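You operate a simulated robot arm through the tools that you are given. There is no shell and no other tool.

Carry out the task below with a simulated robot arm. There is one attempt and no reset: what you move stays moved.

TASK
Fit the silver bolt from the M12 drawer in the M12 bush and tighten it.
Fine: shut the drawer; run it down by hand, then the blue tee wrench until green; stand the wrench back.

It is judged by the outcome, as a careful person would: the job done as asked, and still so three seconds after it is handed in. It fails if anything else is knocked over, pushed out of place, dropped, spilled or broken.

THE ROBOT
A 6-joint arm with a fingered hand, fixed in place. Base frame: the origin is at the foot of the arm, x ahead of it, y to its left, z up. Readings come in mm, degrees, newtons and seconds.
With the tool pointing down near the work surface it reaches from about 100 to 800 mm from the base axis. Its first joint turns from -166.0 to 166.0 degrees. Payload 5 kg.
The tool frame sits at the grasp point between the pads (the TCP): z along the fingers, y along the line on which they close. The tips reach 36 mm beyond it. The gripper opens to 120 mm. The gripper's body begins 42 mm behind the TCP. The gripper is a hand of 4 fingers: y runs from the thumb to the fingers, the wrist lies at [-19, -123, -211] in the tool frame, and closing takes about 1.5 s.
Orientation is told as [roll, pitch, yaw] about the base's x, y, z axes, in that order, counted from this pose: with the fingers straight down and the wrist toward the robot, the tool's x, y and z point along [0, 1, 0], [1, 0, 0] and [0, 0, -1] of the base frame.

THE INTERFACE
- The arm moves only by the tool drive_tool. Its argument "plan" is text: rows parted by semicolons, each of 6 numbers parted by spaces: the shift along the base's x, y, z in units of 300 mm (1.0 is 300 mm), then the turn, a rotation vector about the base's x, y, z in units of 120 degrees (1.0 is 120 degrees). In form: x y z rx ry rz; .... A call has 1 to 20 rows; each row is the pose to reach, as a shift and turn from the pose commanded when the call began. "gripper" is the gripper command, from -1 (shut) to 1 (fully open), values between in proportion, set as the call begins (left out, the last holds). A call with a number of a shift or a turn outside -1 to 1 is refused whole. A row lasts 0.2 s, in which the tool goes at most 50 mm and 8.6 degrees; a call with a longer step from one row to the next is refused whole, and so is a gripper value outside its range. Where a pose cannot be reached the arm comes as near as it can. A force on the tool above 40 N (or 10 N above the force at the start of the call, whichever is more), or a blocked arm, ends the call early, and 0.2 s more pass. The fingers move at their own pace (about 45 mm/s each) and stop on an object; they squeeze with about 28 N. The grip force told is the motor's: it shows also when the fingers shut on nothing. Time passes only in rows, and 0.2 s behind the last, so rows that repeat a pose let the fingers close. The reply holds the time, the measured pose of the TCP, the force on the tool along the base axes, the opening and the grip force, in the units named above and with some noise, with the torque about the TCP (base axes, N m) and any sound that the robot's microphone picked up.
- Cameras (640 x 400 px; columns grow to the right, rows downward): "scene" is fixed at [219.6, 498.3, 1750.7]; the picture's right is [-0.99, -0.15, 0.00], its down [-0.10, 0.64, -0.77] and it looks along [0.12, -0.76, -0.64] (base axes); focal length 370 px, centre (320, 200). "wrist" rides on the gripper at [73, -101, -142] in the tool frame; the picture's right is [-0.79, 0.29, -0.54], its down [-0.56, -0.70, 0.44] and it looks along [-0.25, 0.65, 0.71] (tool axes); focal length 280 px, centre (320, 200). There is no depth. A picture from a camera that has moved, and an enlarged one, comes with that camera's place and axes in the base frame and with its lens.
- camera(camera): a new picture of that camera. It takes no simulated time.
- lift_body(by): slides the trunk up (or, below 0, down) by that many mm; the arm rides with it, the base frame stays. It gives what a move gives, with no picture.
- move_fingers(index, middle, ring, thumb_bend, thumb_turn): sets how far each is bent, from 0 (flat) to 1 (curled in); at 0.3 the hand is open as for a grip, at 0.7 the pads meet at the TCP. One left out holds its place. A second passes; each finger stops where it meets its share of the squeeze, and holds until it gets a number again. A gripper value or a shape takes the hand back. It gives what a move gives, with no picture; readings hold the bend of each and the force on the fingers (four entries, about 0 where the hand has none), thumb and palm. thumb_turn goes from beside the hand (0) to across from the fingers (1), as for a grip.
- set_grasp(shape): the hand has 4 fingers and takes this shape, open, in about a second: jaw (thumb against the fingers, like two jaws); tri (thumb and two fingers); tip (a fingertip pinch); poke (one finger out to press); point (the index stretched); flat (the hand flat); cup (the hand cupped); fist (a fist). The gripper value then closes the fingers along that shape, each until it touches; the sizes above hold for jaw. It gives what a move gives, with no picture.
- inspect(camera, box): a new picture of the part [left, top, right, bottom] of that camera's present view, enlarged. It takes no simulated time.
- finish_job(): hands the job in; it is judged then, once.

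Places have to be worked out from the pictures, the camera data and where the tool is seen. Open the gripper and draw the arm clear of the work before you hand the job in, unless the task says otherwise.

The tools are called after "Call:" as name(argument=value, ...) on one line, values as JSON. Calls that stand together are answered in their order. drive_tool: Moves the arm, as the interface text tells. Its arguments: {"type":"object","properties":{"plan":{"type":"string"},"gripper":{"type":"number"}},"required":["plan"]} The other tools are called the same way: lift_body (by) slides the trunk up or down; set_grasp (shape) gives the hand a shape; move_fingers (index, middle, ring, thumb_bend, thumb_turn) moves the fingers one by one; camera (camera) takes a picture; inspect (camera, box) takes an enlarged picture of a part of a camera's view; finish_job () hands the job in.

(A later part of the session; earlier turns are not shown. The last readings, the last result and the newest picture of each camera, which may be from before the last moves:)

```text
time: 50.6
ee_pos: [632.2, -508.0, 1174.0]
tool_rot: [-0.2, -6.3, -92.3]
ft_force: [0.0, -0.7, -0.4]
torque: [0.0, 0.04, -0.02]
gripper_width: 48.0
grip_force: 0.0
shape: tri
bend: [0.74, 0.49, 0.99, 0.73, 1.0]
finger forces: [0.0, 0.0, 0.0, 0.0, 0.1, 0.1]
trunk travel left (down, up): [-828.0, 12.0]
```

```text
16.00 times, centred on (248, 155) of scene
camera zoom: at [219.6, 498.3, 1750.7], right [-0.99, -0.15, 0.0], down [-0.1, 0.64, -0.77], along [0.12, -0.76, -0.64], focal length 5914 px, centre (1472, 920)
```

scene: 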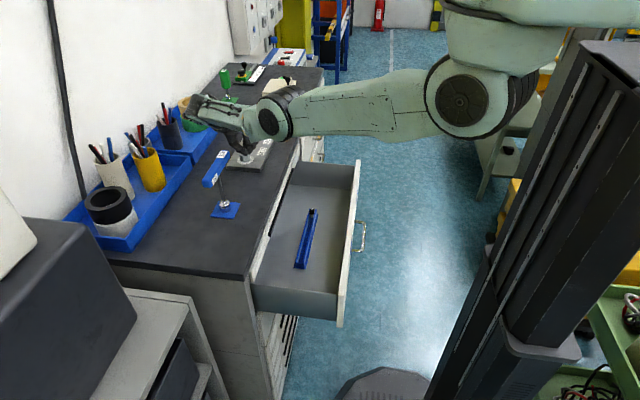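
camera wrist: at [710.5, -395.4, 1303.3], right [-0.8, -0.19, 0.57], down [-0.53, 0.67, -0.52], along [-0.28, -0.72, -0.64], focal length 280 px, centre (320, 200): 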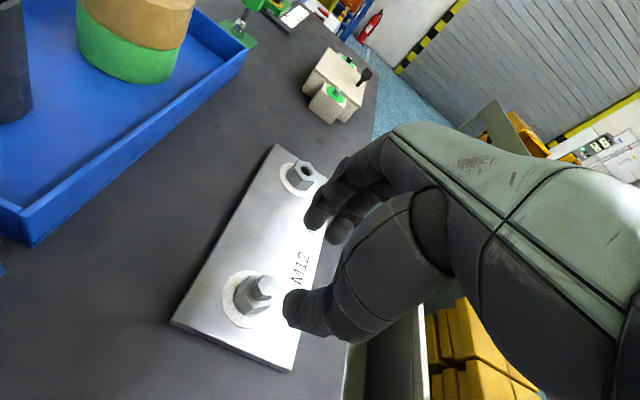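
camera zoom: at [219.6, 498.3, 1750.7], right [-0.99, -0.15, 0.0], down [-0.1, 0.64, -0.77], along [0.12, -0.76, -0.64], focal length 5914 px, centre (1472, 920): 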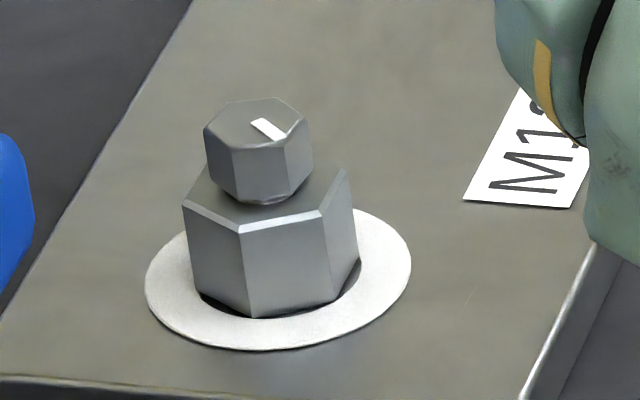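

Bolt axis is at (634.3, −518.3), head top z≈1071, mark at ≈143°, so flats suit yaw −8° or +52°. I unwind the hand above it to yaw 0 and remove the pitch.

Call:
drive_tool(plan="0.001 -0.005 0 0 0 0.07; 0.003 -0.015 0 0 0 0.14; 0.005 -0.025 0 0 0 0.21; 0.007 -0.034 0 0 0 0.28; 0.007 -0.034 0 0 0 0.35; 0.007 -0.034 0 0 0 0.42; 0.007 -0.034 0 0 0 0.49; 0.007 -0.034 0 0 0 0.56; 0.007 -0.034 0 0 0 0.63; 0.007 -0.034 0 0 0 0.7; 0.007 -0.034 0 0 0 0.77")

Call:
drive_tool(plan="0 0 0 0 0.026 0; 0 0 0 0 0.052 0; 0 0 0 0 0.052 0")

Call:
drive_tool(plan="0 0 0 0 0 0.07; 0 0 0 0 0 0.14; 0 0 0 0 0 0.21; 0 0 0 0 0 0.28; 0 0 0 0 0 0.35; 0 0 0 0 0 0.42; 0 0 0 0 0 0.433")

Call:
camera(camera="wrist")

Call:
camera(camera="scene")

```text
time: 53.0
ee_pos: [635.1, -519.9, 1170.9]
tool_rot: [-0.1, -6.3, 0.1]
ft_force: [0.0, 0.4, -0.8]
torque: [0.03, 0.0, 0.0]
gripper_width: 48.0
grip_force: 0.1
shape: tri
bend: [0.74, 0.49, 0.99, 0.73, 1.0]
finger forces: [0.0, 0.1, 0.1, 0.0, 0.0, 0.0]
trunk travel left (down, up): [-828.0, 12.0]
```

```text
time: 53.8
ee_pos: [632.9, -518.2, 1170.0]
tool_rot: [-0.1, -0.2, 0.0]
ft_force: [0.3, 0.8, -0.1]
torque: [-0.03, 0.02, 0.03]
gripper_width: 47.7
grip_force: 0.1
shape: tri
bend: [0.74, 0.49, 0.99, 0.73, 1.0]
finger forces: [0.1, 0.0, 0.0, 0.0, 0.0, 0.0]
trunk travel left (down, up): [-828.0, 12.0]
```

```text
time: 55.4
ee_pos: [586.5, -474.0, 1176.9]
tool_rot: [-0.3, 0.0, 52.0]
ft_force: [0.4, -0.8, -1.1]
torque: [0.01, 0.0, 0.03]
gripper_width: 47.9
grip_force: 0.0
shape: tri
bend: [0.74, 0.49, 0.99, 0.72, 1.0]
finger forces: [0.1, 0.0, 0.1, 0.0, 0.0, 0.0]
out of reach, approached as far as the arm can: row 3, 4, 5, 6, 7
trunk travel left (down, up): [-828.0, 12.0]
```

```text
taken
camera wrist: at [467.2, -510.2, 1319.9], right [0.8, -0.26, 0.54], down [0.01, -0.9, -0.44], along [0.6, 0.36, -0.71], focal length 280 px, centre (320, 200)
```

wrist: 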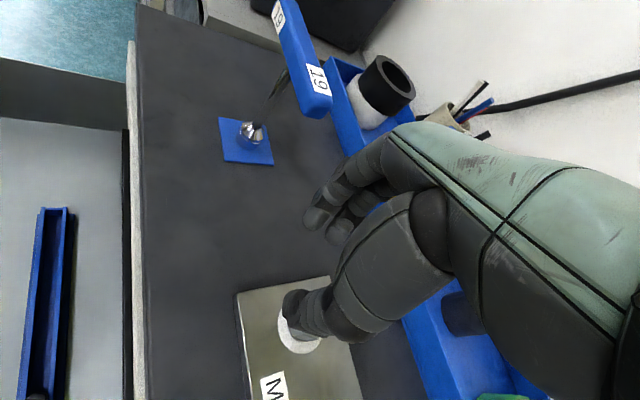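

```text
taken
```

scene: 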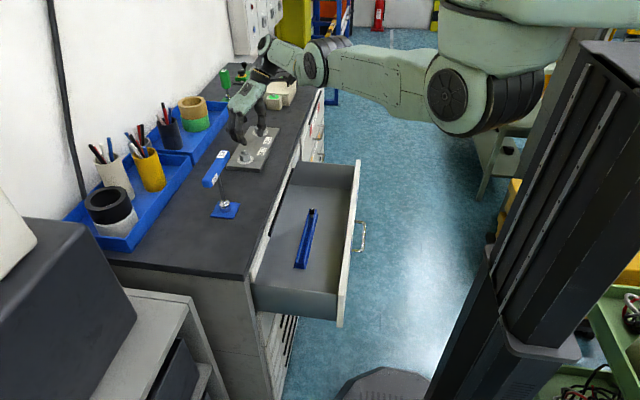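

Yaw +52° over the bolt is out of reach (wrist too far out). I'll lower the shoulder for better reach: first rotate to yaw −8° while raising the hand, then lower the trunk by the same amount.

Call:
drive_tool(plan="0 0 0.07 0 0 -0.07; 0 0 0.14 0 0 -0.14; 0 0 0.21 0 0 -0.21; 0 0 0.28 0 0 -0.28; 0 0 0.35 0 0 -0.35; 0 0 0.42 0 0 -0.42; 0 0 0.5 0 0 -0.48; 0 0 0.6 0 0 -0.5; 0 0 0.6 0 0 -0.5")

Call:
lift_body(by=-170)

Call:
camera(camera="scene")

```text
time: 57.4
ee_pos: [589.7, -475.8, 1357.1]
tool_rot: [-0.1, 0.0, -8.1]
ft_force: [1.2, -0.4, 0.3]
torque: [-0.01, 0.01, 0.0]
gripper_width: 48.0
grip_force: 0.0
shape: tri
bend: [0.74, 0.49, 0.99, 0.72, 1.0]
finger forces: [0.0, 0.1, 0.1, 0.0, 0.1, 0.0]
trunk travel left (down, up): [-828.0, 12.0]
```

```text
time: 59.3
ee_pos: [590.7, -476.2, 1186.5]
tool_rot: [-0.1, -0.1, -8.1]
ft_force: [-0.7, -0.1, 0.5]
torque: [0.03, 0.02, -0.03]
gripper_width: 48.1
grip_force: 0.1
shape: tri
bend: [0.74, 0.49, 0.99, 0.72, 1.0]
finger forces: [0.1, 0.0, 0.1, 0.0, 0.0, 0.0]
trunk travel left (down, up): [-658.0, 182.0]
```

```text
taken
```

scene: 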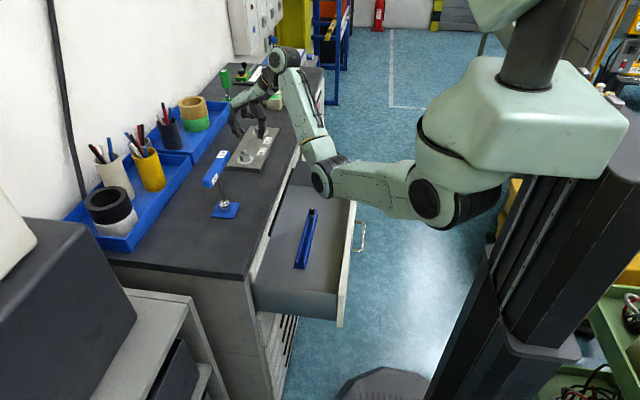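

Now at the same height with better reach. I move over the bolt axis to z≈1130 and check alignment.

Call:
drive_tool(plan="0.07 -0.07 0 0 0 0; 0.145 -0.14 0 0 0 0; 0.145 -0.14 -0.1 0 0 0; 0.145 -0.14 -0.188 0 0 0; 0.145 -0.14 -0.188 0 0 0")

Call:
inspect(camera="wrist", box=[250, 190, 390, 330])

Call:
inspect(camera="scene", box=[228, 130, 268, 170])

```text
time: 60.5
ee_pos: [633.4, -517.7, 1130.2]
tool_rot: [-0.1, -0.1, -8.1]
ft_force: [-0.6, -0.3, -0.1]
torque: [0.03, -0.02, 0.04]
gripper_width: 47.9
grip_force: 0.1
shape: tri
bend: [0.74, 0.49, 0.99, 0.72, 1.0]
finger forces: [0.1, 0.1, 0.0, 0.1, 0.1, 0.1]
trunk travel left (down, up): [-658.0, 182.0]
```

```text
2.86 times, centred on (320, 260) of wrist
camera zoom: at [542.4, -432.9, 1271.8], right [0.17, -0.82, 0.55], down [-0.77, -0.46, -0.44], along [0.61, -0.34, -0.71], focal length 801 px, centre (320, 29)
```

zoom: 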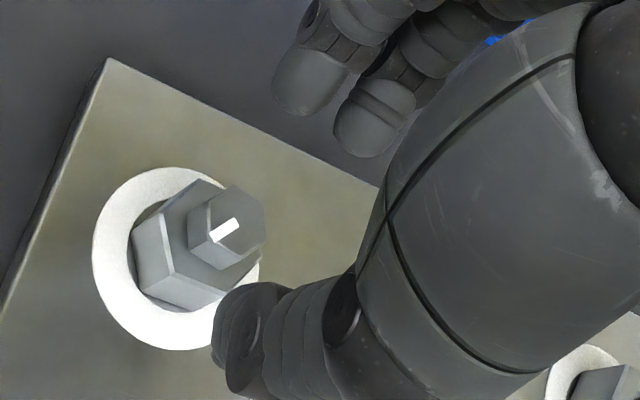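

```text
10.00 times, centred on (248, 150) of scene
camera zoom: at [219.6, 498.3, 1750.7], right [-0.99, -0.15, 0.0], down [-0.1, 0.64, -0.77], along [0.12, -0.76, -0.64], focal length 3696 px, centre (1040, 700)
```

zoom: 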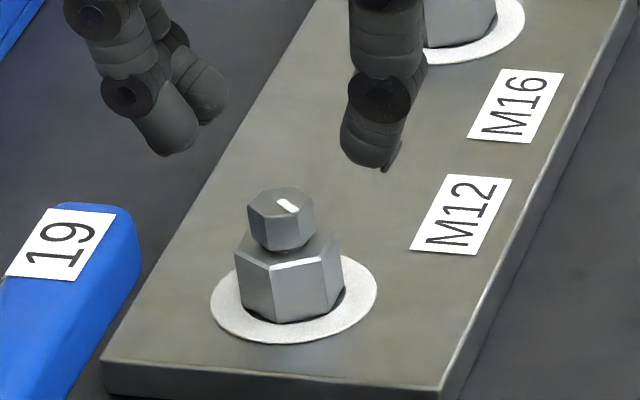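

Centred on the bolt (634.7, −518). I descend to tips ≈ 1060 (just above the bush face), then close.

Call:
drive_tool(plan="0.003 -0.001 -0.04 0 0 0; 0.003 -0.001 -0.08 0 0 0; 0.003 -0.001 -0.1 0 0 0; 0.003 -0.001 -0.112 0 0 0; 0.003 -0.001 -0.112 0 0 0")

Call:
drive_tool(plan="0 0 0 0 0 0; 0 0 0 0 0 0; 0 0 0 0 0 0; 0 0 0 0 0 0; 0 0 0 0 0 0; 0 0 0 0 0 0", gripper=-1)

Call:
inspect(camera="wrist", box=[250, 190, 390, 330])

Call:
inspect(camera="scene", box=[233, 137, 263, 167])

```text
time: 61.7
ee_pos: [633.6, -518.0, 1097.5]
tool_rot: [-0.2, -0.1, -8.1]
ft_force: [-0.1, 0.2, -0.3]
torque: [-0.03, 0.0, 0.01]
gripper_width: 48.0
grip_force: 0.0
shape: tri
bend: [0.74, 0.49, 0.99, 0.72, 1.0]
finger forces: [0.0, 0.0, 0.0, 0.0, 0.0, 0.0]
trunk travel left (down, up): [-658.0, 182.0]
```

```text
time: 63.1
ee_pos: [633.0, -519.3, 1098.2]
tool_rot: [-0.1, -0.1, -8.1]
ft_force: [-2.7, 0.1, -0.6]
torque: [-0.06, 0.0, 0.0]
gripper_width: 9.4
grip_force: 28.4
shape: tri
bend: [0.72, 0.7, 1.0, 0.73, 1.0]
finger forces: [13.3, 10.3, 0.0, 0.0, 25.2, 0.0]
trunk travel left (down, up): [-658.0, 182.0]
```

```text
2.86 times, centred on (320, 260) of wrist
camera zoom: at [543.0, -433.9, 1239.4], right [0.17, -0.82, 0.54], down [-0.77, -0.46, -0.44], along [0.61, -0.34, -0.71], focal length 801 px, centre (320, 29)
```

zoom: 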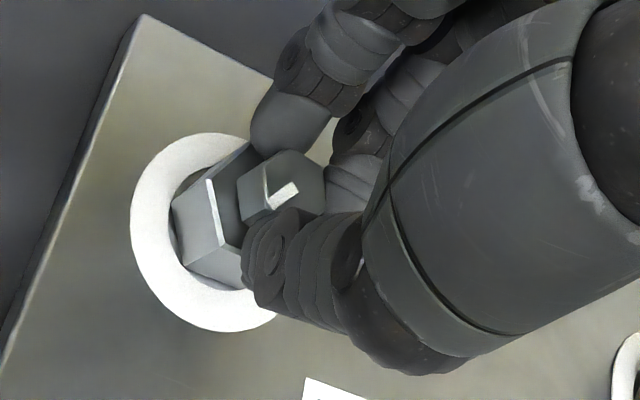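

```text
13.33 times, centred on (248, 152) of scene
camera zoom: at [219.6, 498.3, 1750.7], right [-0.99, -0.15, 0.0], down [-0.1, 0.64, -0.77], along [0.12, -0.76, -0.64], focal length 4928 px, centre (1280, 840)
```

zoom: 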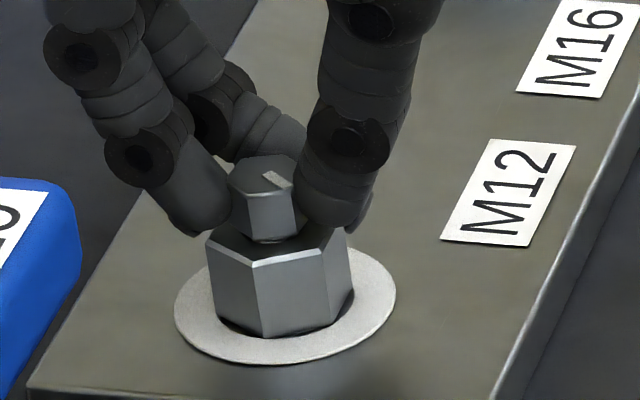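

Firm grip on the flats. I turn clockwise 102° about the axis with slight downward follow.

Call:
drive_tool(plan="0 0 -0.0001 0 0 -0.0607; 0 0 -0.0002 0 0 -0.1214; 0 0 -0.0004 0 0 -0.1821; 0 0 -0.0005 0 0 -0.2429; 0 0 -0.0006 0 0 -0.3036; 0 0 -0.0007 0 0 -0.3643; 0 0 -0.0009 0 0 -0.425; 0 0 -0.001 0 0 -0.4857; 0 0 -0.0011 0 0 -0.5464; 0 0 -0.0012 0 0 -0.6071; 0 0 -0.0013 0 0 -0.6679; 0 0 -0.0015 0 0 -0.7286; 0 0 -0.0016 0 0 -0.7893; 0 0 -0.0017 0 0 -0.85")

Call:
inspect(camera="wrist", box=[250, 190, 390, 330])

Call:
inspect(camera="scene", box=[233, 137, 263, 167])

```text
time: 66.1
ee_pos: [634.5, -519.9, 1096.4]
tool_rot: [-0.2, -0.1, -110.2]
ft_force: [-6.6, 3.0, -7.6]
torque: [-0.1, 0.29, 0.29]
gripper_width: 7.1
grip_force: 28.3
shape: tri
bend: [0.73, 0.7, 1.0, 0.73, 1.0]
finger forces: [21.6, 28.2, 0.0, 0.0, 24.8, 0.0]
trunk travel left (down, up): [-658.0, 182.0]
```

```text
2.86 times, centred on (320, 260) of wrist
camera zoom: at [738.0, -450.2, 1237.6], right [-0.84, 0.0, 0.54], down [-0.29, 0.85, -0.44], along [-0.46, -0.53, -0.71], focal length 801 px, centre (320, 29)
```

zoom: 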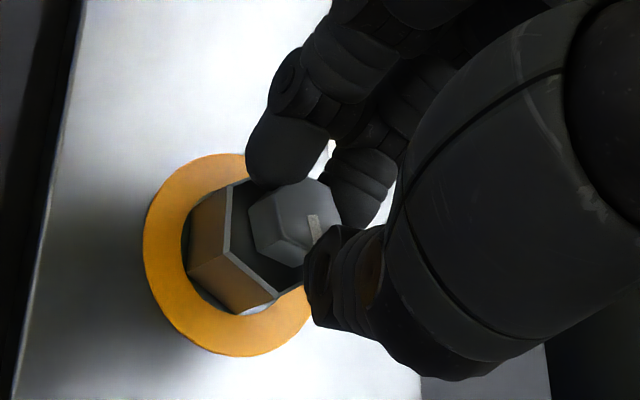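

```text
13.33 times, centred on (248, 152) of scene
camera zoom: at [219.6, 498.3, 1750.7], right [-0.99, -0.15, 0.0], down [-0.1, 0.64, -0.77], along [0.12, -0.76, -0.64], focal length 4928 px, centre (1280, 840)
```

zoom: 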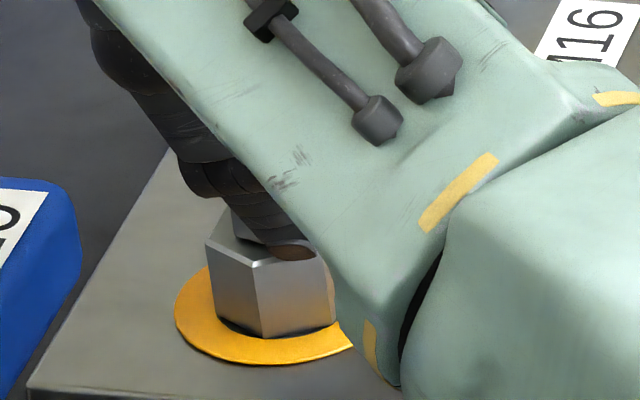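

The ring around the bush has turned amber: the bolt is run down by hand. I release and rise carefully.

Call:
drive_tool(plan="0 0 0 0 0 0; 0 0 0 0 0 0; 0 0 0 0 0 0; 0 0 0 0 0 0; 0 0 0.04 0 0 0; 0 0 0.1 0 0 0.03; 0 0 0.18 0 0 0.08; 0 0 0.25 0 0 0.14; 0 0 0.3 0 0 0.2", gripper=-0.2)

Call:
camera(camera="wrist")

Call:
inspect(camera="scene", box=[233, 137, 263, 167])

```text
time: 68.1
ee_pos: [635.3, -518.9, 1187.5]
tool_rot: [-0.1, 0.0, -86.0]
ft_force: [-0.7, -0.1, 0.4]
torque: [0.0, 0.02, -0.04]
gripper_width: 47.6
grip_force: 0.0
shape: tri
bend: [0.74, 0.49, 0.99, 0.73, 1.0]
finger forces: [0.1, 0.0, 0.0, 0.1, 0.1, 0.1]
trunk travel left (down, up): [-658.0, 182.0]
```

```text
taken
camera wrist: at [699.8, -414.6, 1329.3], right [-0.77, -0.34, 0.54], down [-0.61, 0.66, -0.44], along [-0.21, -0.67, -0.71], focal length 280 px, centre (320, 200)
```

wrist: 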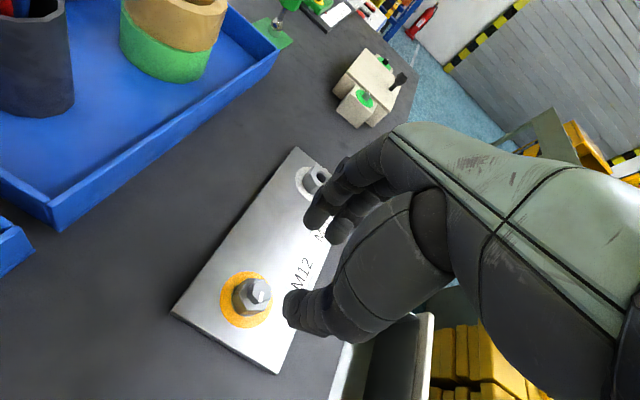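

```text
13.33 times, centred on (248, 152) of scene
camera zoom: at [219.6, 498.3, 1750.7], right [-0.99, -0.15, 0.0], down [-0.1, 0.64, -0.77], along [0.12, -0.76, -0.64], focal length 4928 px, centre (1280, 840)
```

zoom: 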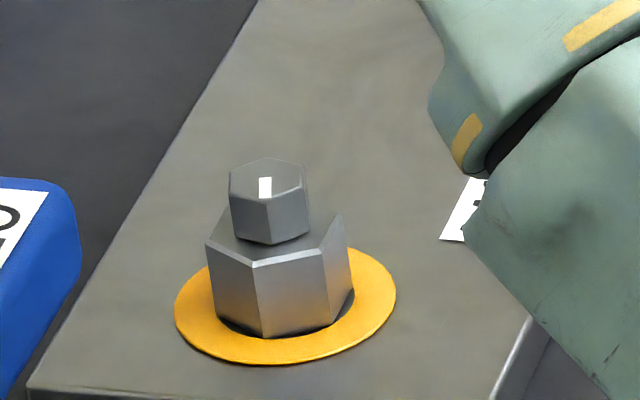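

The amber ring and the head sitting at the bush face show hand-run done (fingers slipped after snugging). Next I shut the drawer: first bring the hand back out and unwind the yaw.

Call:
drive_tool(plan="0 0 0 0 0 0.06; 0 0 0.02 0 0 0.12; -0.04 0.02 0.02 0 0 0.18; -0.1 0.04 0.02 0 0 0.24; -0.18 0.08 0.02 0 0 0.3; -0.26 0.12 0.02 0 0 0.36; -0.34 0.16 0.02 0 0 0.42; -0.42 0.2 0.02 0 0 0.48; -0.5 0.24 0.02 0 0 0.54; -0.6 0.28 0.02 0 0 0.6; -0.7 0.32 0.02 0 0 0.66; -0.8 0.36 0.02 0 0 0.717; -0.93 0.37 0.02 0 0 0.717; -1 0.37 0.02 0 0 0.717")

Call:
camera(camera="scene")

```text
time: 71.1
ee_pos: [417.4, -459.8, 1096.1]
tool_rot: [-0.5, -1.1, -0.2]
ft_force: [0.5, 0.9, 0.1]
torque: [0.02, -0.05, -0.01]
gripper_width: 48.0
grip_force: 0.1
shape: tri
bend: [0.74, 0.49, 0.99, 0.72, 1.0]
finger forces: [0.0, 0.0, 0.0, 0.1, 0.0, 0.1]
out of reach, approached as far as the arm can: row 9, 10, 11, 12, 13, 14
trunk travel left (down, up): [-658.0, 182.0]
```

```text
taken
```

scene: 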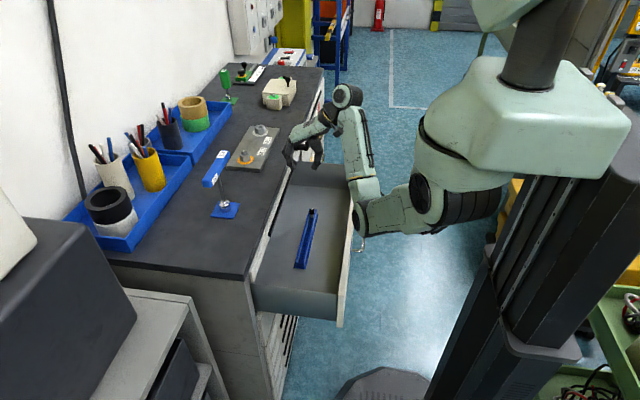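

The hand is too near the shoulder at this trunk height; I raise the trunk again, then bring the hand back and down in front of the drawer.

Call:
lift_body(by=170)

Call:
drive_tool(plan="-0.05 0.02 -0.12 0 0 0; -0.13 0.05 -0.24 0 0 0; -0.23 0.08 -0.34 0 0 0; -0.33 0.11 -0.44 0 0 0; -0.43 0.14 -0.5 0 0 0; -0.53 0.17 -0.52 0 0 0; -0.55 0.18 -0.52 0 0 0")

Call:
camera(camera="scene")

```text
time: 73.0
ee_pos: [420.3, -460.9, 1264.5]
tool_rot: [-0.6, -1.0, -0.3]
ft_force: [0.3, -0.2, 0.2]
torque: [0.06, 0.03, 0.0]
gripper_width: 47.7
grip_force: 0.0
shape: tri
bend: [0.74, 0.49, 0.99, 0.72, 1.0]
finger forces: [0.1, 0.0, 0.1, 0.1, 0.0, 0.1]
trunk travel left (down, up): [-828.0, 12.0]
```

```text
time: 74.6
ee_pos: [256.9, -408.0, 1110.0]
tool_rot: [-0.6, -0.8, -0.3]
ft_force: [0.3, 0.4, 1.0]
torque: [-0.01, -0.03, 0.01]
gripper_width: 47.8
grip_force: 0.1
shape: tri
bend: [0.74, 0.49, 0.99, 0.72, 1.0]
finger forces: [0.1, 0.0, 0.0, 0.1, 0.0, 0.0]
trunk travel left (down, up): [-828.0, 12.0]
```

```text
taken
```

scene: 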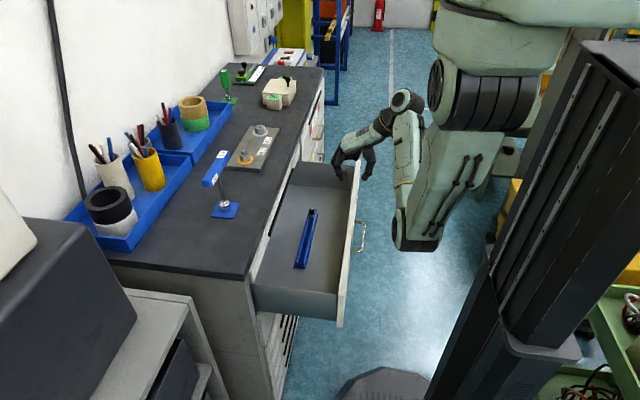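

I pitch the hand −60° again with fingertips closed together, and drop in front of the drawer face above the handle.

Call:
drive_tool(plan="-0.05 0 -0.02 0 -0.0625 0; -0.1 0 -0.04 0 -0.125 0; -0.15 0 -0.06 0 -0.1875 0; -0.2 0 -0.08 0 -0.25 0; -0.25 0 -0.1 0 -0.3125 0; -0.3 0 -0.13 0 -0.375 0; -0.35 0 -0.16 0 -0.4375 0; -0.4 0 -0.2 0 -0.5 0; -0.4 0 -0.33 0 -0.5 0; -0.4 0 -0.48 0 -0.5 0; -0.4 0 -0.62 0 -0.5 0; -0.4 0 -0.65 0 -0.5 0", gripper=-1)

Call:
camera(camera="wrist")

Call:
inspect(camera="scene", box=[260, 130, 460, 330])

```text
time: 77.2
ee_pos: [142.3, -381.6, 948.7]
tool_rot: [0.0, -61.0, -0.6]
ft_force: [-0.2, -0.1, 0.2]
torque: [-0.04, 0.02, -0.02]
gripper_width: 0.1
grip_force: 28.1
shape: tri
bend: [0.7, 0.7, 1.0, 0.56, 1.0]
finger forces: [0.1, 0.0, 0.0, 0.0, 0.0, 0.1]
out of reach, approached as far as the arm can: row 11, 12
trunk travel left (down, up): [-828.0, 12.0]
```

```text
taken
camera wrist: at [-31.1, -307.7, 928.0], right [-0.34, -0.79, 0.52], down [0.04, -0.56, -0.83], along [0.94, -0.26, 0.22], focal length 280 px, centre (320, 200)
```

wrist: 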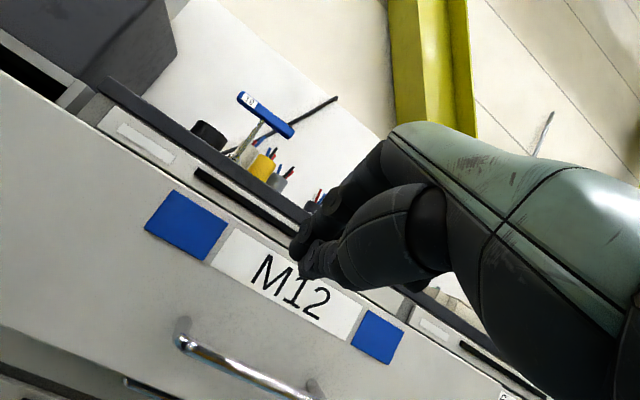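

```text
2.00 times, centred on (360, 230) of scene
camera zoom: at [219.6, 498.3, 1750.7], right [-0.99, -0.15, 0.0], down [-0.1, 0.64, -0.77], along [0.12, -0.76, -0.64], focal length 739 px, centre (240, 140)
```

zoom: 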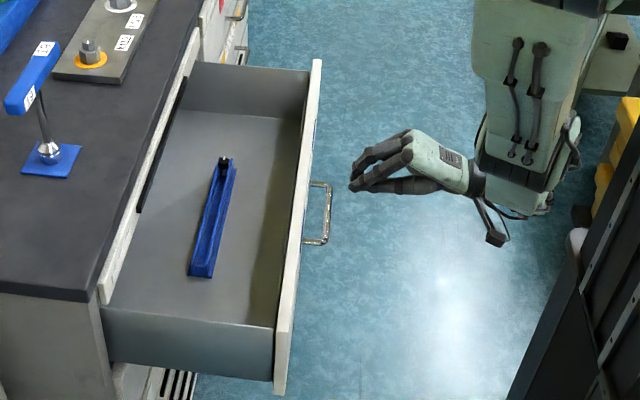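

The hand is at z≈949; the tips (~931) are too near the drawer's top edge. I lower the trunk 45 mm, then push slowly.

Call:
lift_body(by=-45)

Call:
drive_tool(plan="0.05 -0.06 0 0 0 0; 0.1 -0.08 0 0 0 0; 0.14 -0.08 0 0 0 0; 0.18 -0.08 0 0 0 0; 0.22 -0.08 0 0 0 0")

Call:
inspect(camera="scene", box=[260, 150, 420, 310])

Call:
camera(camera="wrist")

```text
time: 78.1
ee_pos: [141.3, -381.7, 902.0]
tool_rot: [0.0, -60.9, -0.7]
ft_force: [0.8, 0.3, 0.2]
torque: [0.02, -0.02, -0.01]
gripper_width: 0.1
grip_force: 27.9
shape: tri
bend: [0.7, 0.7, 1.0, 0.56, 1.0]
finger forces: [0.1, 0.0, 0.0, 0.0, 0.0, 0.0]
trunk travel left (down, up): [-783.0, 57.0]
```

```text
time: 79.3
ee_pos: [209.2, -405.3, 903.8]
tool_rot: [0.0, -60.9, -0.6]
ft_force: [0.0, 0.5, 0.6]
torque: [0.01, -0.01, 0.0]
gripper_width: 0.0
grip_force: 27.9
shape: tri
bend: [0.7, 0.7, 1.0, 0.56, 1.0]
finger forces: [0.1, 0.0, 0.1, 0.0, 0.0, 0.1]
trunk travel left (down, up): [-783.0, 57.0]
```

```text
2.50 times, centred on (340, 230) of scene
camera zoom: at [219.6, 498.3, 1750.7], right [-0.99, -0.15, 0.0], down [-0.1, 0.64, -0.77], along [0.12, -0.76, -0.64], focal length 924 px, centre (270, 125)
```

zoom: 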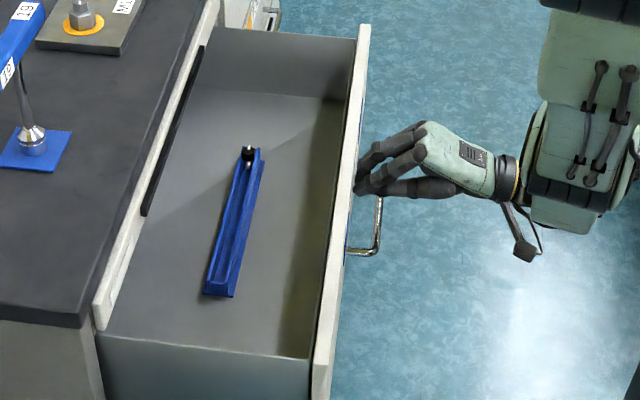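

```text
taken
camera wrist: at [35.8, -332.5, 884.4], right [-0.34, -0.79, 0.52], down [0.04, -0.56, -0.83], along [0.94, -0.26, 0.22], focal length 280 px, centre (320, 200)
```

wrist: 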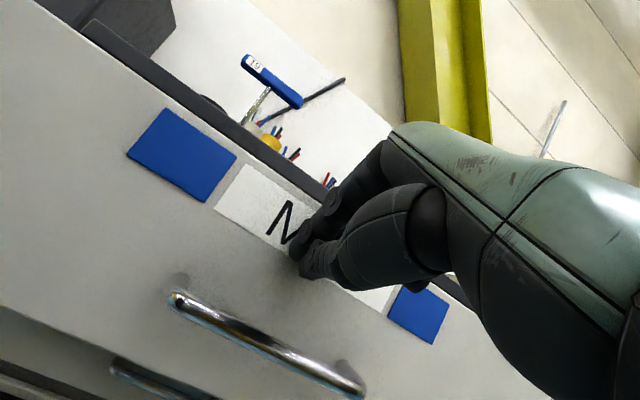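

The tips are at the drawer face, above the handle. I push it in steadily.

Call:
drive_tool(plan="0.04 0 0 0 0 0; 0.08 0 0 0 0 0; 0.12 0 0 0 0 0; 0.16 0 0 0 0 0; 0.2 0 0 0 0 0; 0.24 0 0 0 0 0; 0.28 0 0 0 0 0; 0.32 0 0 0 0 0; 0.36 0 0 0 0 0; 0.4 0 0 0 0 0; 0.44 0 0 0 0 0; 0.48 0 0 0 0 0; 0.52 0 0 0 0 0; 0.56 0 0 0 0 0; 0.6 0 0 0 0 0; 0.64 0 0 0 0 0")

Call:
inspect(camera="scene", box=[240, 150, 400, 310])

```text
time: 82.7
ee_pos: [399.3, -405.8, 903.2]
tool_rot: [0.0, -60.9, -0.6]
ft_force: [-1.0, 0.3, 0.2]
torque: [-0.01, 0.02, 0.0]
gripper_width: 0.0
grip_force: 27.4
shape: tri
bend: [0.7, 0.7, 1.0, 0.56, 1.0]
finger forces: [0.0, 0.1, 0.1, 0.0, 0.0, 0.1]
trunk travel left (down, up): [-783.0, 57.0]
```

```text
2.50 times, centred on (320, 230) of scene
camera zoom: at [219.6, 498.3, 1750.7], right [-0.99, -0.15, 0.0], down [-0.1, 0.64, -0.77], along [0.12, -0.76, -0.64], focal length 924 px, centre (320, 125)
```

zoom: 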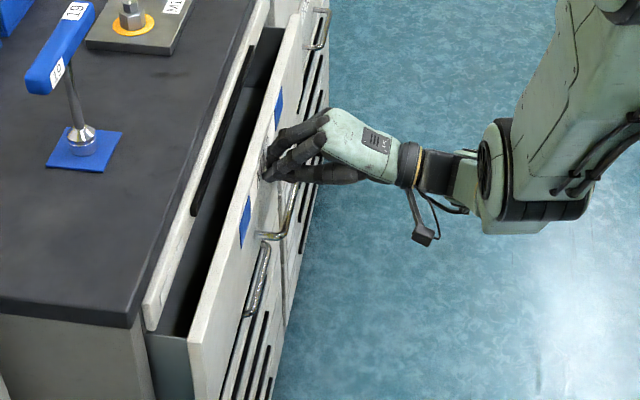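

About 50 mm remain. I push on in smaller steps until it meets the stop.

Call:
drive_tool(plan="0.03 0 0 0 0 0; 0.06 0 0 0 0 0; 0.09 0 0 0 0 0; 0.12 0 0 0 0 0; 0.14 0 0 0 0 0; 0.155 0 0 0 0 0; 0.165 0 0 0 0 0; 0.175 0 0 0 0 0; 0.185 0 0 0 0 0; 0.195 0 0 0 0 0")

Call:
inspect(camera="scene", box=[240, 150, 400, 310])

```text
time: 84.9
ee_pos: [453.5, -405.7, 904.0]
tool_rot: [0.2, -61.1, -0.9]
ft_force: [-30.1, 5.1, 4.3]
torque: [0.13, 0.28, 0.29]
gripper_width: 0.0
grip_force: 27.5
shape: tri
bend: [0.7, 0.7, 1.0, 0.55, 1.0]
finger forces: [46.2, 0.0, 0.0, 0.1, 0.0, 0.1]
trunk travel left (down, up): [-783.0, 57.0]
```

```text
2.50 times, centred on (320, 230) of scene
camera zoom: at [219.6, 498.3, 1750.7], right [-0.99, -0.15, 0.0], down [-0.1, 0.64, -0.77], along [0.12, -0.76, -0.64], focal length 924 px, centre (320, 125)
```

zoom: 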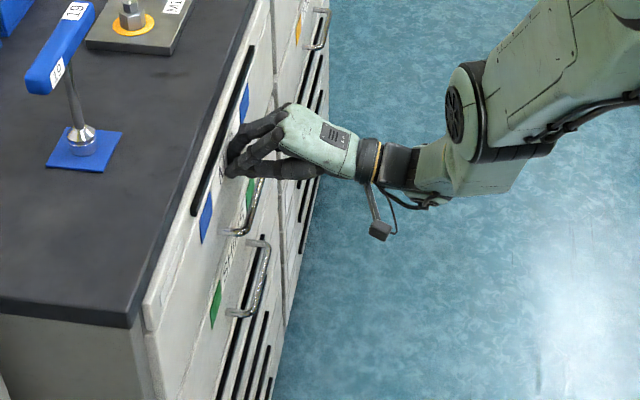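

The drawer is shut (30 N against its stop). I back off, raise the trunk, and re-level the hand toward the wrench.

Call:
drive_tool(plan="-0.05 0 0 0 0 0; -0.15 0 0 0 0 0; -0.28 0 0 0 0 0; -0.4 0 0 0 0 0; -0.45 0 0.1 0 0 0; -0.45 0 0.2 0 0 0; -0.45 0 0.3 0 0 0", gripper=-0.2)

Call:
lift_body(by=55)

Call:
drive_tool(plan="0 0 0.05 0 0.0625 0; 0 0 0.1 0 0.125 0; 0 0 0.15 0 0.1875 0; 0 0.03 0.2 0 0.25 0; 0 0.06 0.25 0 0.3125 0; 0 0.1 0.3 0 0.375 0; 0.05 0.14 0.38 0 0.4375 0; 0.1 0.18 0.45 0 0.5 0; 0.15 0.2 0.55 0 0.508 0; 0.2 0.22 0.65 0 0.508 0; 0.25 0.24 0.7 0 0.508 0; 0.25 0.24 0.7 0 0.508 0")

Call:
camera(camera="wrist")

Call:
camera(camera="scene")

```text
time: 86.5
ee_pos: [324.2, -405.0, 992.6]
tool_rot: [0.2, -61.0, -0.7]
ft_force: [0.8, 0.2, 0.2]
torque: [0.02, 0.0, 0.05]
gripper_width: 47.7
grip_force: 0.1
shape: tri
bend: [0.74, 0.49, 0.99, 0.73, 1.0]
finger forces: [0.1, 0.0, 0.0, 0.0, 0.0, 0.0]
trunk travel left (down, up): [-783.0, 57.0]
```

```text
time: 87.5
ee_pos: [323.6, -405.5, 1046.8]
tool_rot: [0.0, -60.8, -0.8]
ft_force: [0.5, -0.1, -0.3]
torque: [0.01, -0.01, -0.01]
gripper_width: 47.6
grip_force: 0.0
shape: tri
bend: [0.74, 0.49, 0.99, 0.73, 1.0]
finger forces: [0.1, 0.0, 0.0, 0.0, 0.0, 0.0]
trunk travel left (down, up): [-838.0, 2.0]
```

```text
time: 90.0
ee_pos: [419.4, -345.0, 1224.3]
tool_rot: [-0.7, -0.2, -0.4]
ft_force: [0.6, 0.4, -0.4]
torque: [-0.02, -0.01, 0.01]
gripper_width: 47.5
grip_force: 0.1
shape: tri
bend: [0.74, 0.49, 0.99, 0.73, 1.0]
finger forces: [0.1, 0.0, 0.1, 0.1, 0.0, 0.1]
out of reach, approached as far as the arm can: row 9, 10, 11, 12
trunk travel left (down, up): [-838.0, 2.0]
```

```text
taken
camera wrist: at [318.1, -270.4, 1364.6], right [0.28, -0.79, 0.55], down [-0.7, -0.56, -0.44], along [0.65, -0.26, -0.71], focal length 280 px, centre (320, 200)
```

wrist: 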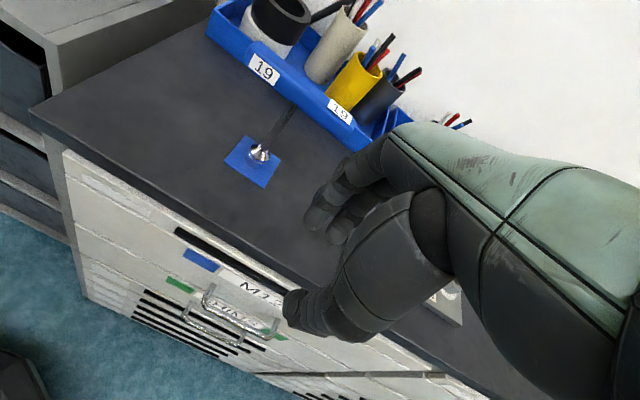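

```text
taken
```

scene: 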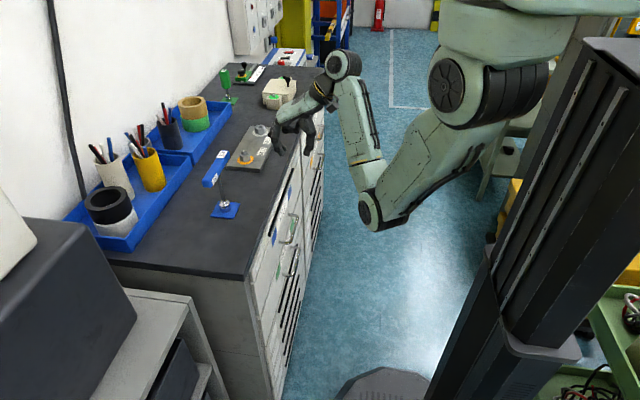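

Call:
inspect(camera="wrist", box=[200, 20, 400, 200])

Call:
inspect(camera="scene", box=[190, 140, 250, 225])

```text
2.22 times, centred on (300, 110) of wrist
camera zoom: at [318.1, -270.4, 1364.6], right [0.28, -0.79, 0.55], down [-0.7, -0.56, -0.44], along [0.65, -0.26, -0.71], focal length 623 px, centre (364, 400)
```

zoom: 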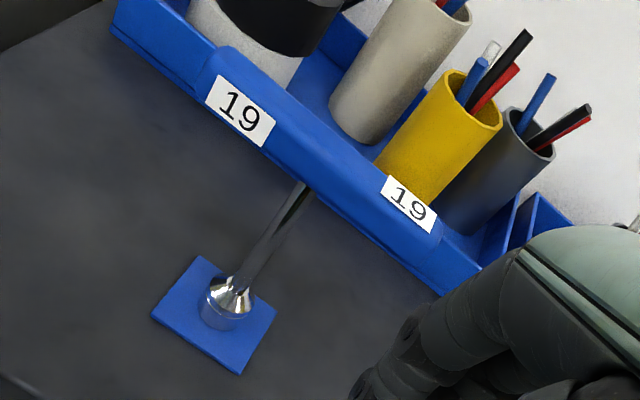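

```text
4.71 times, centred on (220, 182) of scene
camera zoom: at [219.6, 498.3, 1750.7], right [-0.99, -0.15, 0.0], down [-0.1, 0.64, -0.77], along [0.12, -0.76, -0.64], focal length 1739 px, centre (791, 282)
```

zoom: 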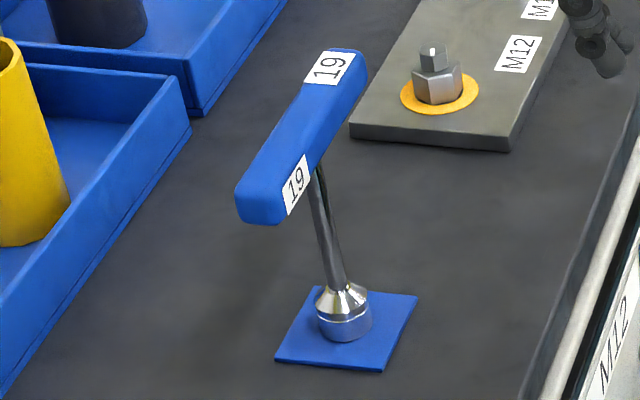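

The drawer is shut and the wrench's bar handle lies along y, centred ≈(624, −275, 1173), 28 mm wide, with the socket at (623, −272, 1030). I set the jaw shape and move above the handle.

Call:
set_grasp(shape="jaw")

Call:
drive_tool(plan="0.1 0.02 0.04 0 0 0; 0.22 0.06 0.1 0 0 0; 0.35 0.11 0.13 0 0 0; 0.48 0.17 0.13 0 0 0; 0.6 0.21 0.13 0 0 0; 0.68 0.24 0.13 0 0 0; 0.68 0.24 0.13 0 0 0", gripper=0.4)

Call:
camera(camera="wrist")

Call:
inspect(camera="scene", box=[180, 110, 280, 225])

```text
time: 91.0
ee_pos: [419.3, -343.9, 1223.2]
tool_rot: [-0.6, -0.1, -0.4]
ft_force: [-0.6, -0.1, 0.1]
torque: [-0.02, 0.0, 0.0]
gripper_width: 119.9
grip_force: 0.1
shape: jaw
bend: [0.3, 0.3, 0.3, 0.3, 0.98]
finger forces: [0.1, 0.0, 0.1, 0.0, 0.0, 0.0]
trunk travel left (down, up): [-838.0, 2.0]
```

```text
time: 92.5
ee_pos: [626.2, -272.5, 1262.0]
tool_rot: [-0.5, 0.0, -0.4]
ft_force: [-0.3, -0.4, 0.5]
torque: [0.04, 0.0, 0.04]
gripper_width: 84.3
grip_force: 0.0
shape: jaw
bend: [0.27, 0.37, 0.35, 0.59, 0.99]
finger forces: [0.0, 0.1, 0.1, 0.0, 0.0, 0.0]
trunk travel left (down, up): [-838.0, 2.0]
```

```text
taken
camera wrist: at [525.6, -199.3, 1403.7], right [0.28, -0.79, 0.55], down [-0.7, -0.56, -0.44], along [0.65, -0.26, -0.71], focal length 280 px, centre (320, 200)
```

wrist: 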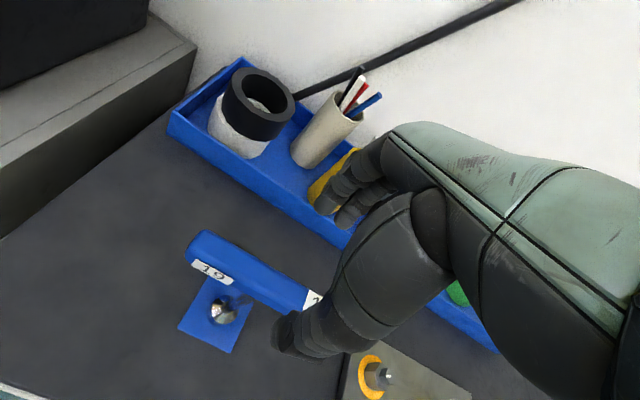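

```text
3.48 times, centred on (230, 168) of scene
camera zoom: at [219.6, 498.3, 1750.7], right [-0.99, -0.15, 0.0], down [-0.1, 0.64, -0.77], along [0.12, -0.76, -0.64], focal length 1286 px, centre (633, 313)
```

zoom: 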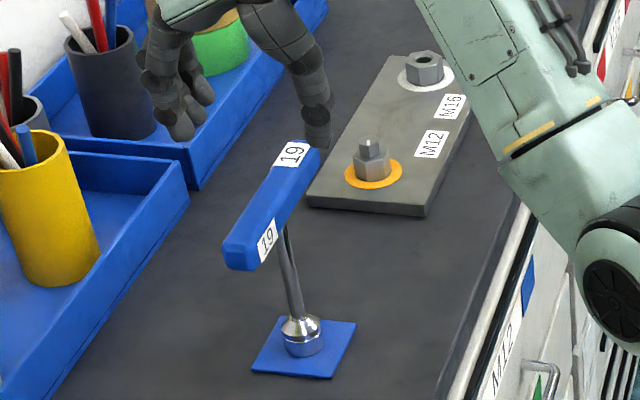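

Call:
inspect(camera="wrist", box=[170, 210, 350, 360])

```text
2.67 times, centred on (260, 285) of wrist
camera zoom: at [525.6, -199.3, 1403.7], right [0.28, -0.79, 0.55], down [-0.7, -0.56, -0.44], along [0.65, -0.26, -0.71], focal length 748 px, centre (480, -27)
```

zoom: 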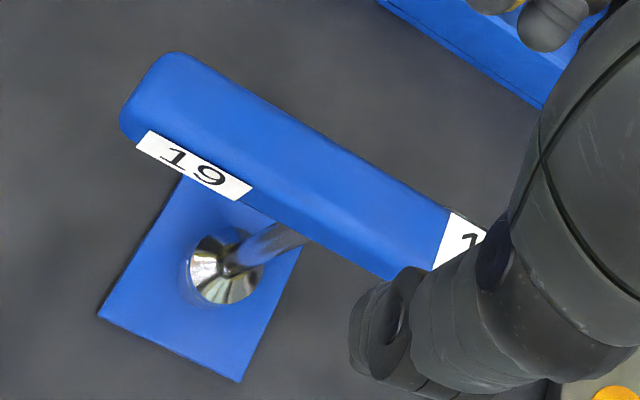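

The bar spans y≈−199…−345 around the shaft at y≈−272, x≈622. I descend to straddle it (TCP z≈1175).

Call:
drive_tool(plan="-0.012 0 -0.06 0 0 0; -0.012 0 -0.12 0 0 0; -0.012 0 -0.18 0 0 0; -0.012 0 -0.24 0 0 0; -0.012 0 -0.285 0 0 0; -0.012 0 -0.285 0 0 0")

Call:
camera(camera="wrist")

Call:
inspect(camera="scene", box=[190, 130, 260, 220])

```text
time: 94.0
ee_pos: [623.1, -270.0, 1172.7]
tool_rot: [-0.5, 0.0, -0.2]
ft_force: [0.1, 0.3, -0.2]
torque: [0.02, 0.0, 0.01]
gripper_width: 84.2
grip_force: 0.1
shape: jaw
bend: [0.27, 0.37, 0.35, 0.59, 0.99]
finger forces: [0.0, 0.0, 0.0, 0.0, 0.0, 0.0]
trunk travel left (down, up): [-838.0, 2.0]
```

```text
taken
camera wrist: at [521.7, -196.6, 1315.2], right [0.28, -0.79, 0.55], down [-0.7, -0.56, -0.44], along [0.65, -0.26, -0.71], focal length 280 px, centre (320, 200)
```

wrist: 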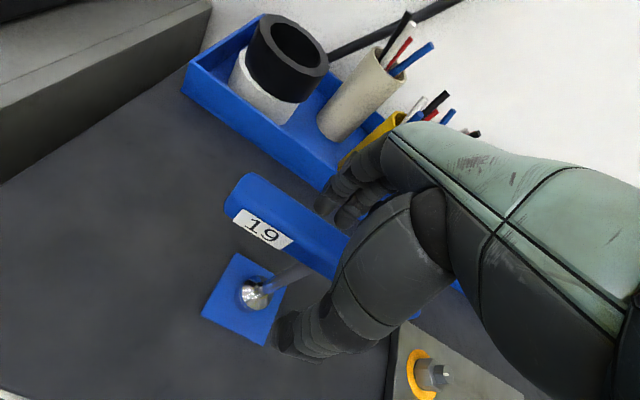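

```text
4.44 times, centred on (225, 175) of scene
camera zoom: at [219.6, 498.3, 1750.7], right [-0.99, -0.15, 0.0], down [-0.1, 0.64, -0.77], along [0.12, -0.76, -0.64], focal length 1643 px, centre (742, 311)
```

zoom: 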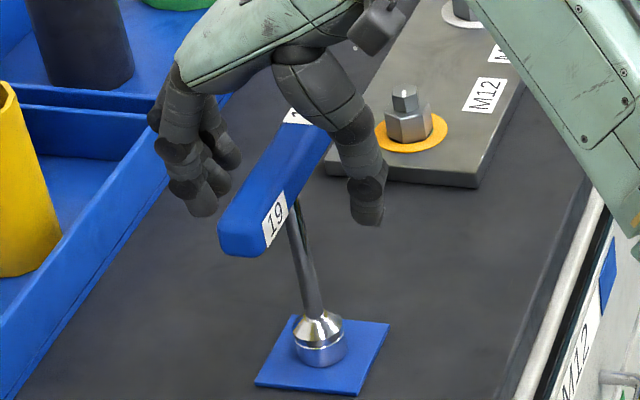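

The bar sits between fingers and thumb. I close the jaw on it.

Call:
drive_tool(plan="0 0 0 0 0 0; 0 0 0 0 0 0; 0 0 0 0 0 0; 0 0 0 0 0 0; 0 0 0 0 0 0; 0 0 0 0 0 0; 0 0 0 0 0 0", gripper=-1)

Call:
inspect(camera="wrist", box=[200, 150, 420, 370])

Call:
inspect(camera="scene", box=[190, 130, 260, 220])

```text
time: 95.5
ee_pos: [622.9, -269.7, 1172.5]
tool_rot: [-0.5, 0.1, -0.3]
ft_force: [-0.7, -0.3, -3.7]
torque: [0.01, 0.01, -0.01]
gripper_width: 13.6
grip_force: 28.3
shape: jaw
bend: [0.73, 0.71, 0.69, 0.76, 1.0]
finger forces: [13.0, 3.6, 1.9, 0.0, 20.9, 0.0]
trunk travel left (down, up): [-838.0, 2.0]
```

```text
1.82 times, centred on (310, 260) of wrist
camera zoom: at [521.8, -196.6, 1315.2], right [0.28, -0.79, 0.55], down [-0.7, -0.56, -0.44], along [0.65, -0.26, -0.71], focal length 510 px, centre (338, 91)
```

zoom: 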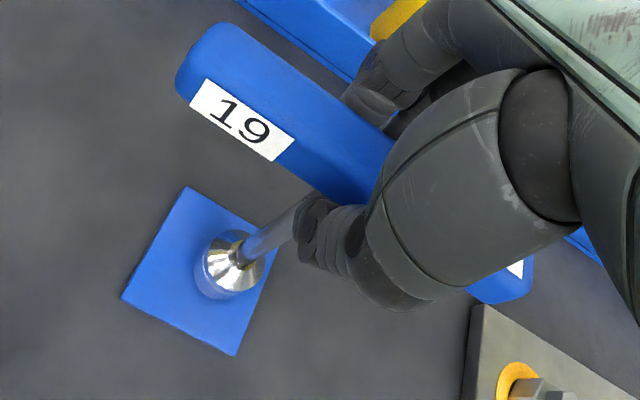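

```text
4.44 times, centred on (225, 175) of scene
camera zoom: at [219.6, 498.3, 1750.7], right [-0.99, -0.15, 0.0], down [-0.1, 0.64, -0.77], along [0.12, -0.76, -0.64], focal length 1643 px, centre (742, 311)
```

zoom: 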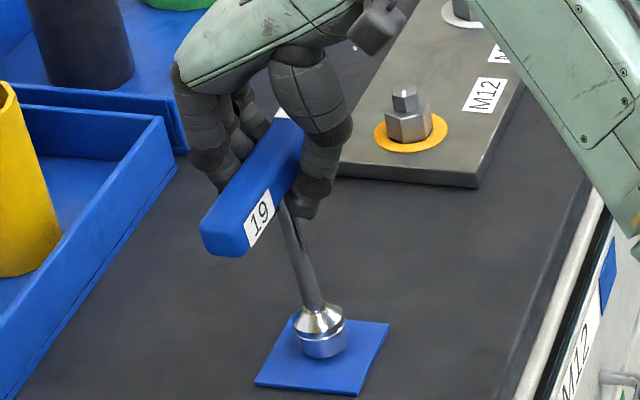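

The tips have curled beneath the bar, tilting the wrench a few degrees. I reopen, raise 18 mm so the pads meet the bar's sides, and check before closing again.

Call:
drive_tool(plan="0 0 0 0 0 0; 0 0 0 0 0 0; 0 0 0 0 0 0; 0 0 0 0 0 0; 0 0 0 0 0 0; 0 -0.003 0.03 0 0 0; 0 -0.006 0.06 0 0 0; 0 -0.006 0.06 0 0 0", gripper=0.3)

Call:
inspect(camera="wrist", box=[200, 150, 420, 370])

Call:
inspect(camera="scene", box=[190, 130, 260, 220])

```text
time: 97.3
ee_pos: [621.8, -269.6, 1193.4]
tool_rot: [-0.5, 0.1, -0.3]
ft_force: [-0.2, -0.2, 0.6]
torque: [-0.01, 0.0, -0.02]
gripper_width: 77.9
grip_force: 0.1
shape: jaw
bend: [0.28, 0.39, 0.36, 0.63, 1.0]
finger forces: [0.0, 0.0, 0.0, 0.1, 0.0, 0.1]
trunk travel left (down, up): [-838.0, 2.0]
```

```text
1.82 times, centred on (310, 260) of wrist
camera zoom: at [520.9, -196.8, 1334.0], right [0.28, -0.79, 0.55], down [-0.7, -0.56, -0.44], along [0.65, -0.26, -0.71], focal length 510 px, centre (338, 91)
```

zoom: 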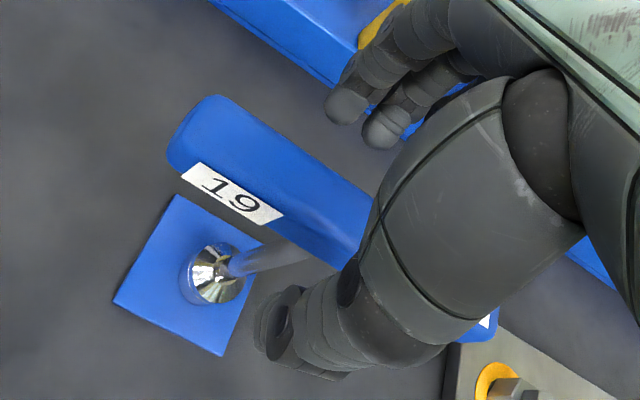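

```text
4.44 times, centred on (225, 175) of scene
camera zoom: at [219.6, 498.3, 1750.7], right [-0.99, -0.15, 0.0], down [-0.1, 0.64, -0.77], along [0.12, -0.76, -0.64], focal length 1643 px, centre (742, 311)
```

zoom: 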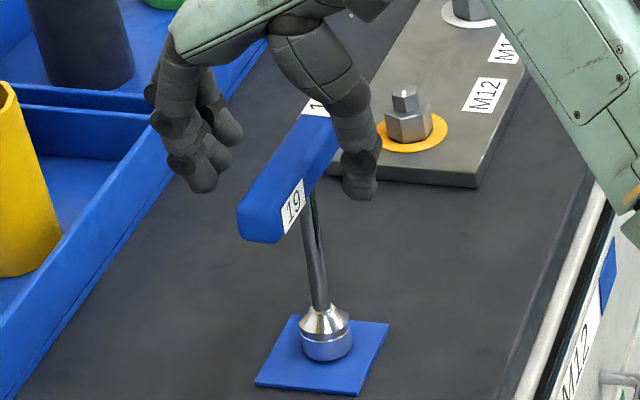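

The wrench has some play in its stand. I close again at this height.

Call:
drive_tool(plan="0 0 0 0 0 0; 0 0 0 0 0 0; 0 0 0 0 0 0; 0 0 0 0 0 0; 0 0 0 0 0 0; 0 0 0 0 0 0; 0 0 0 0 0 0", gripper=-1)

Call:
inspect(camera="wrist", box=[200, 150, 420, 370])

Call:
inspect(camera="scene", box=[190, 130, 260, 220])

```text
time: 99.0
ee_pos: [623.0, -268.8, 1191.9]
tool_rot: [-0.5, 0.0, -0.4]
ft_force: [1.0, 0.1, -0.2]
torque: [0.06, -0.05, 0.0]
gripper_width: 20.5
grip_force: 28.1
shape: jaw
bend: [0.72, 0.64, 0.65, 0.74, 1.0]
finger forces: [15.5, 7.0, 3.0, 0.0, 25.1, 0.0]
trunk travel left (down, up): [-838.0, 2.0]
```

```text
1.82 times, centred on (310, 260) of wrist
camera zoom: at [521.1, -196.8, 1333.7], right [0.28, -0.79, 0.55], down [-0.7, -0.56, -0.44], along [0.65, -0.26, -0.71], focal length 510 px, centre (338, 91)
```

zoom: 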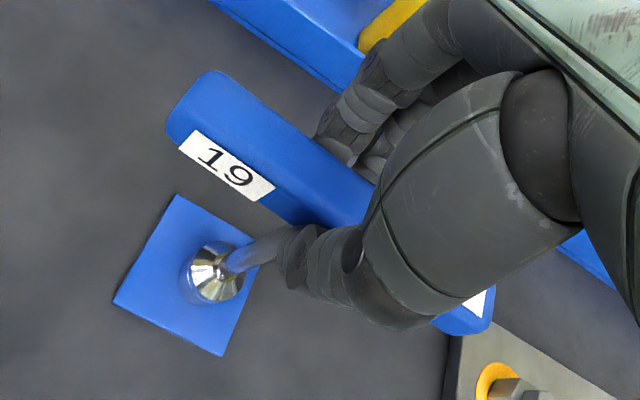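

```text
4.44 times, centred on (225, 175) of scene
camera zoom: at [219.6, 498.3, 1750.7], right [-0.99, -0.15, 0.0], down [-0.1, 0.64, -0.77], along [0.12, -0.76, -0.64], focal length 1643 px, centre (742, 311)
```

zoom: 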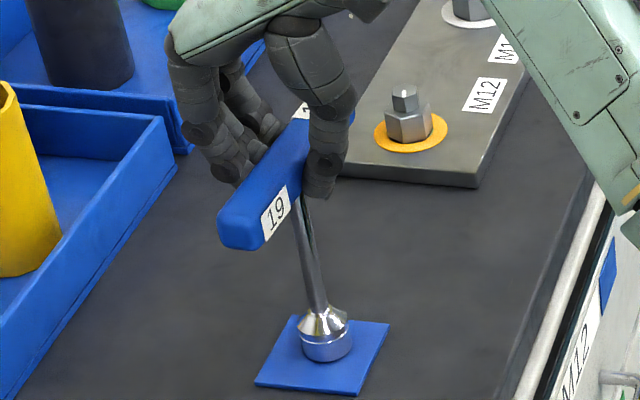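

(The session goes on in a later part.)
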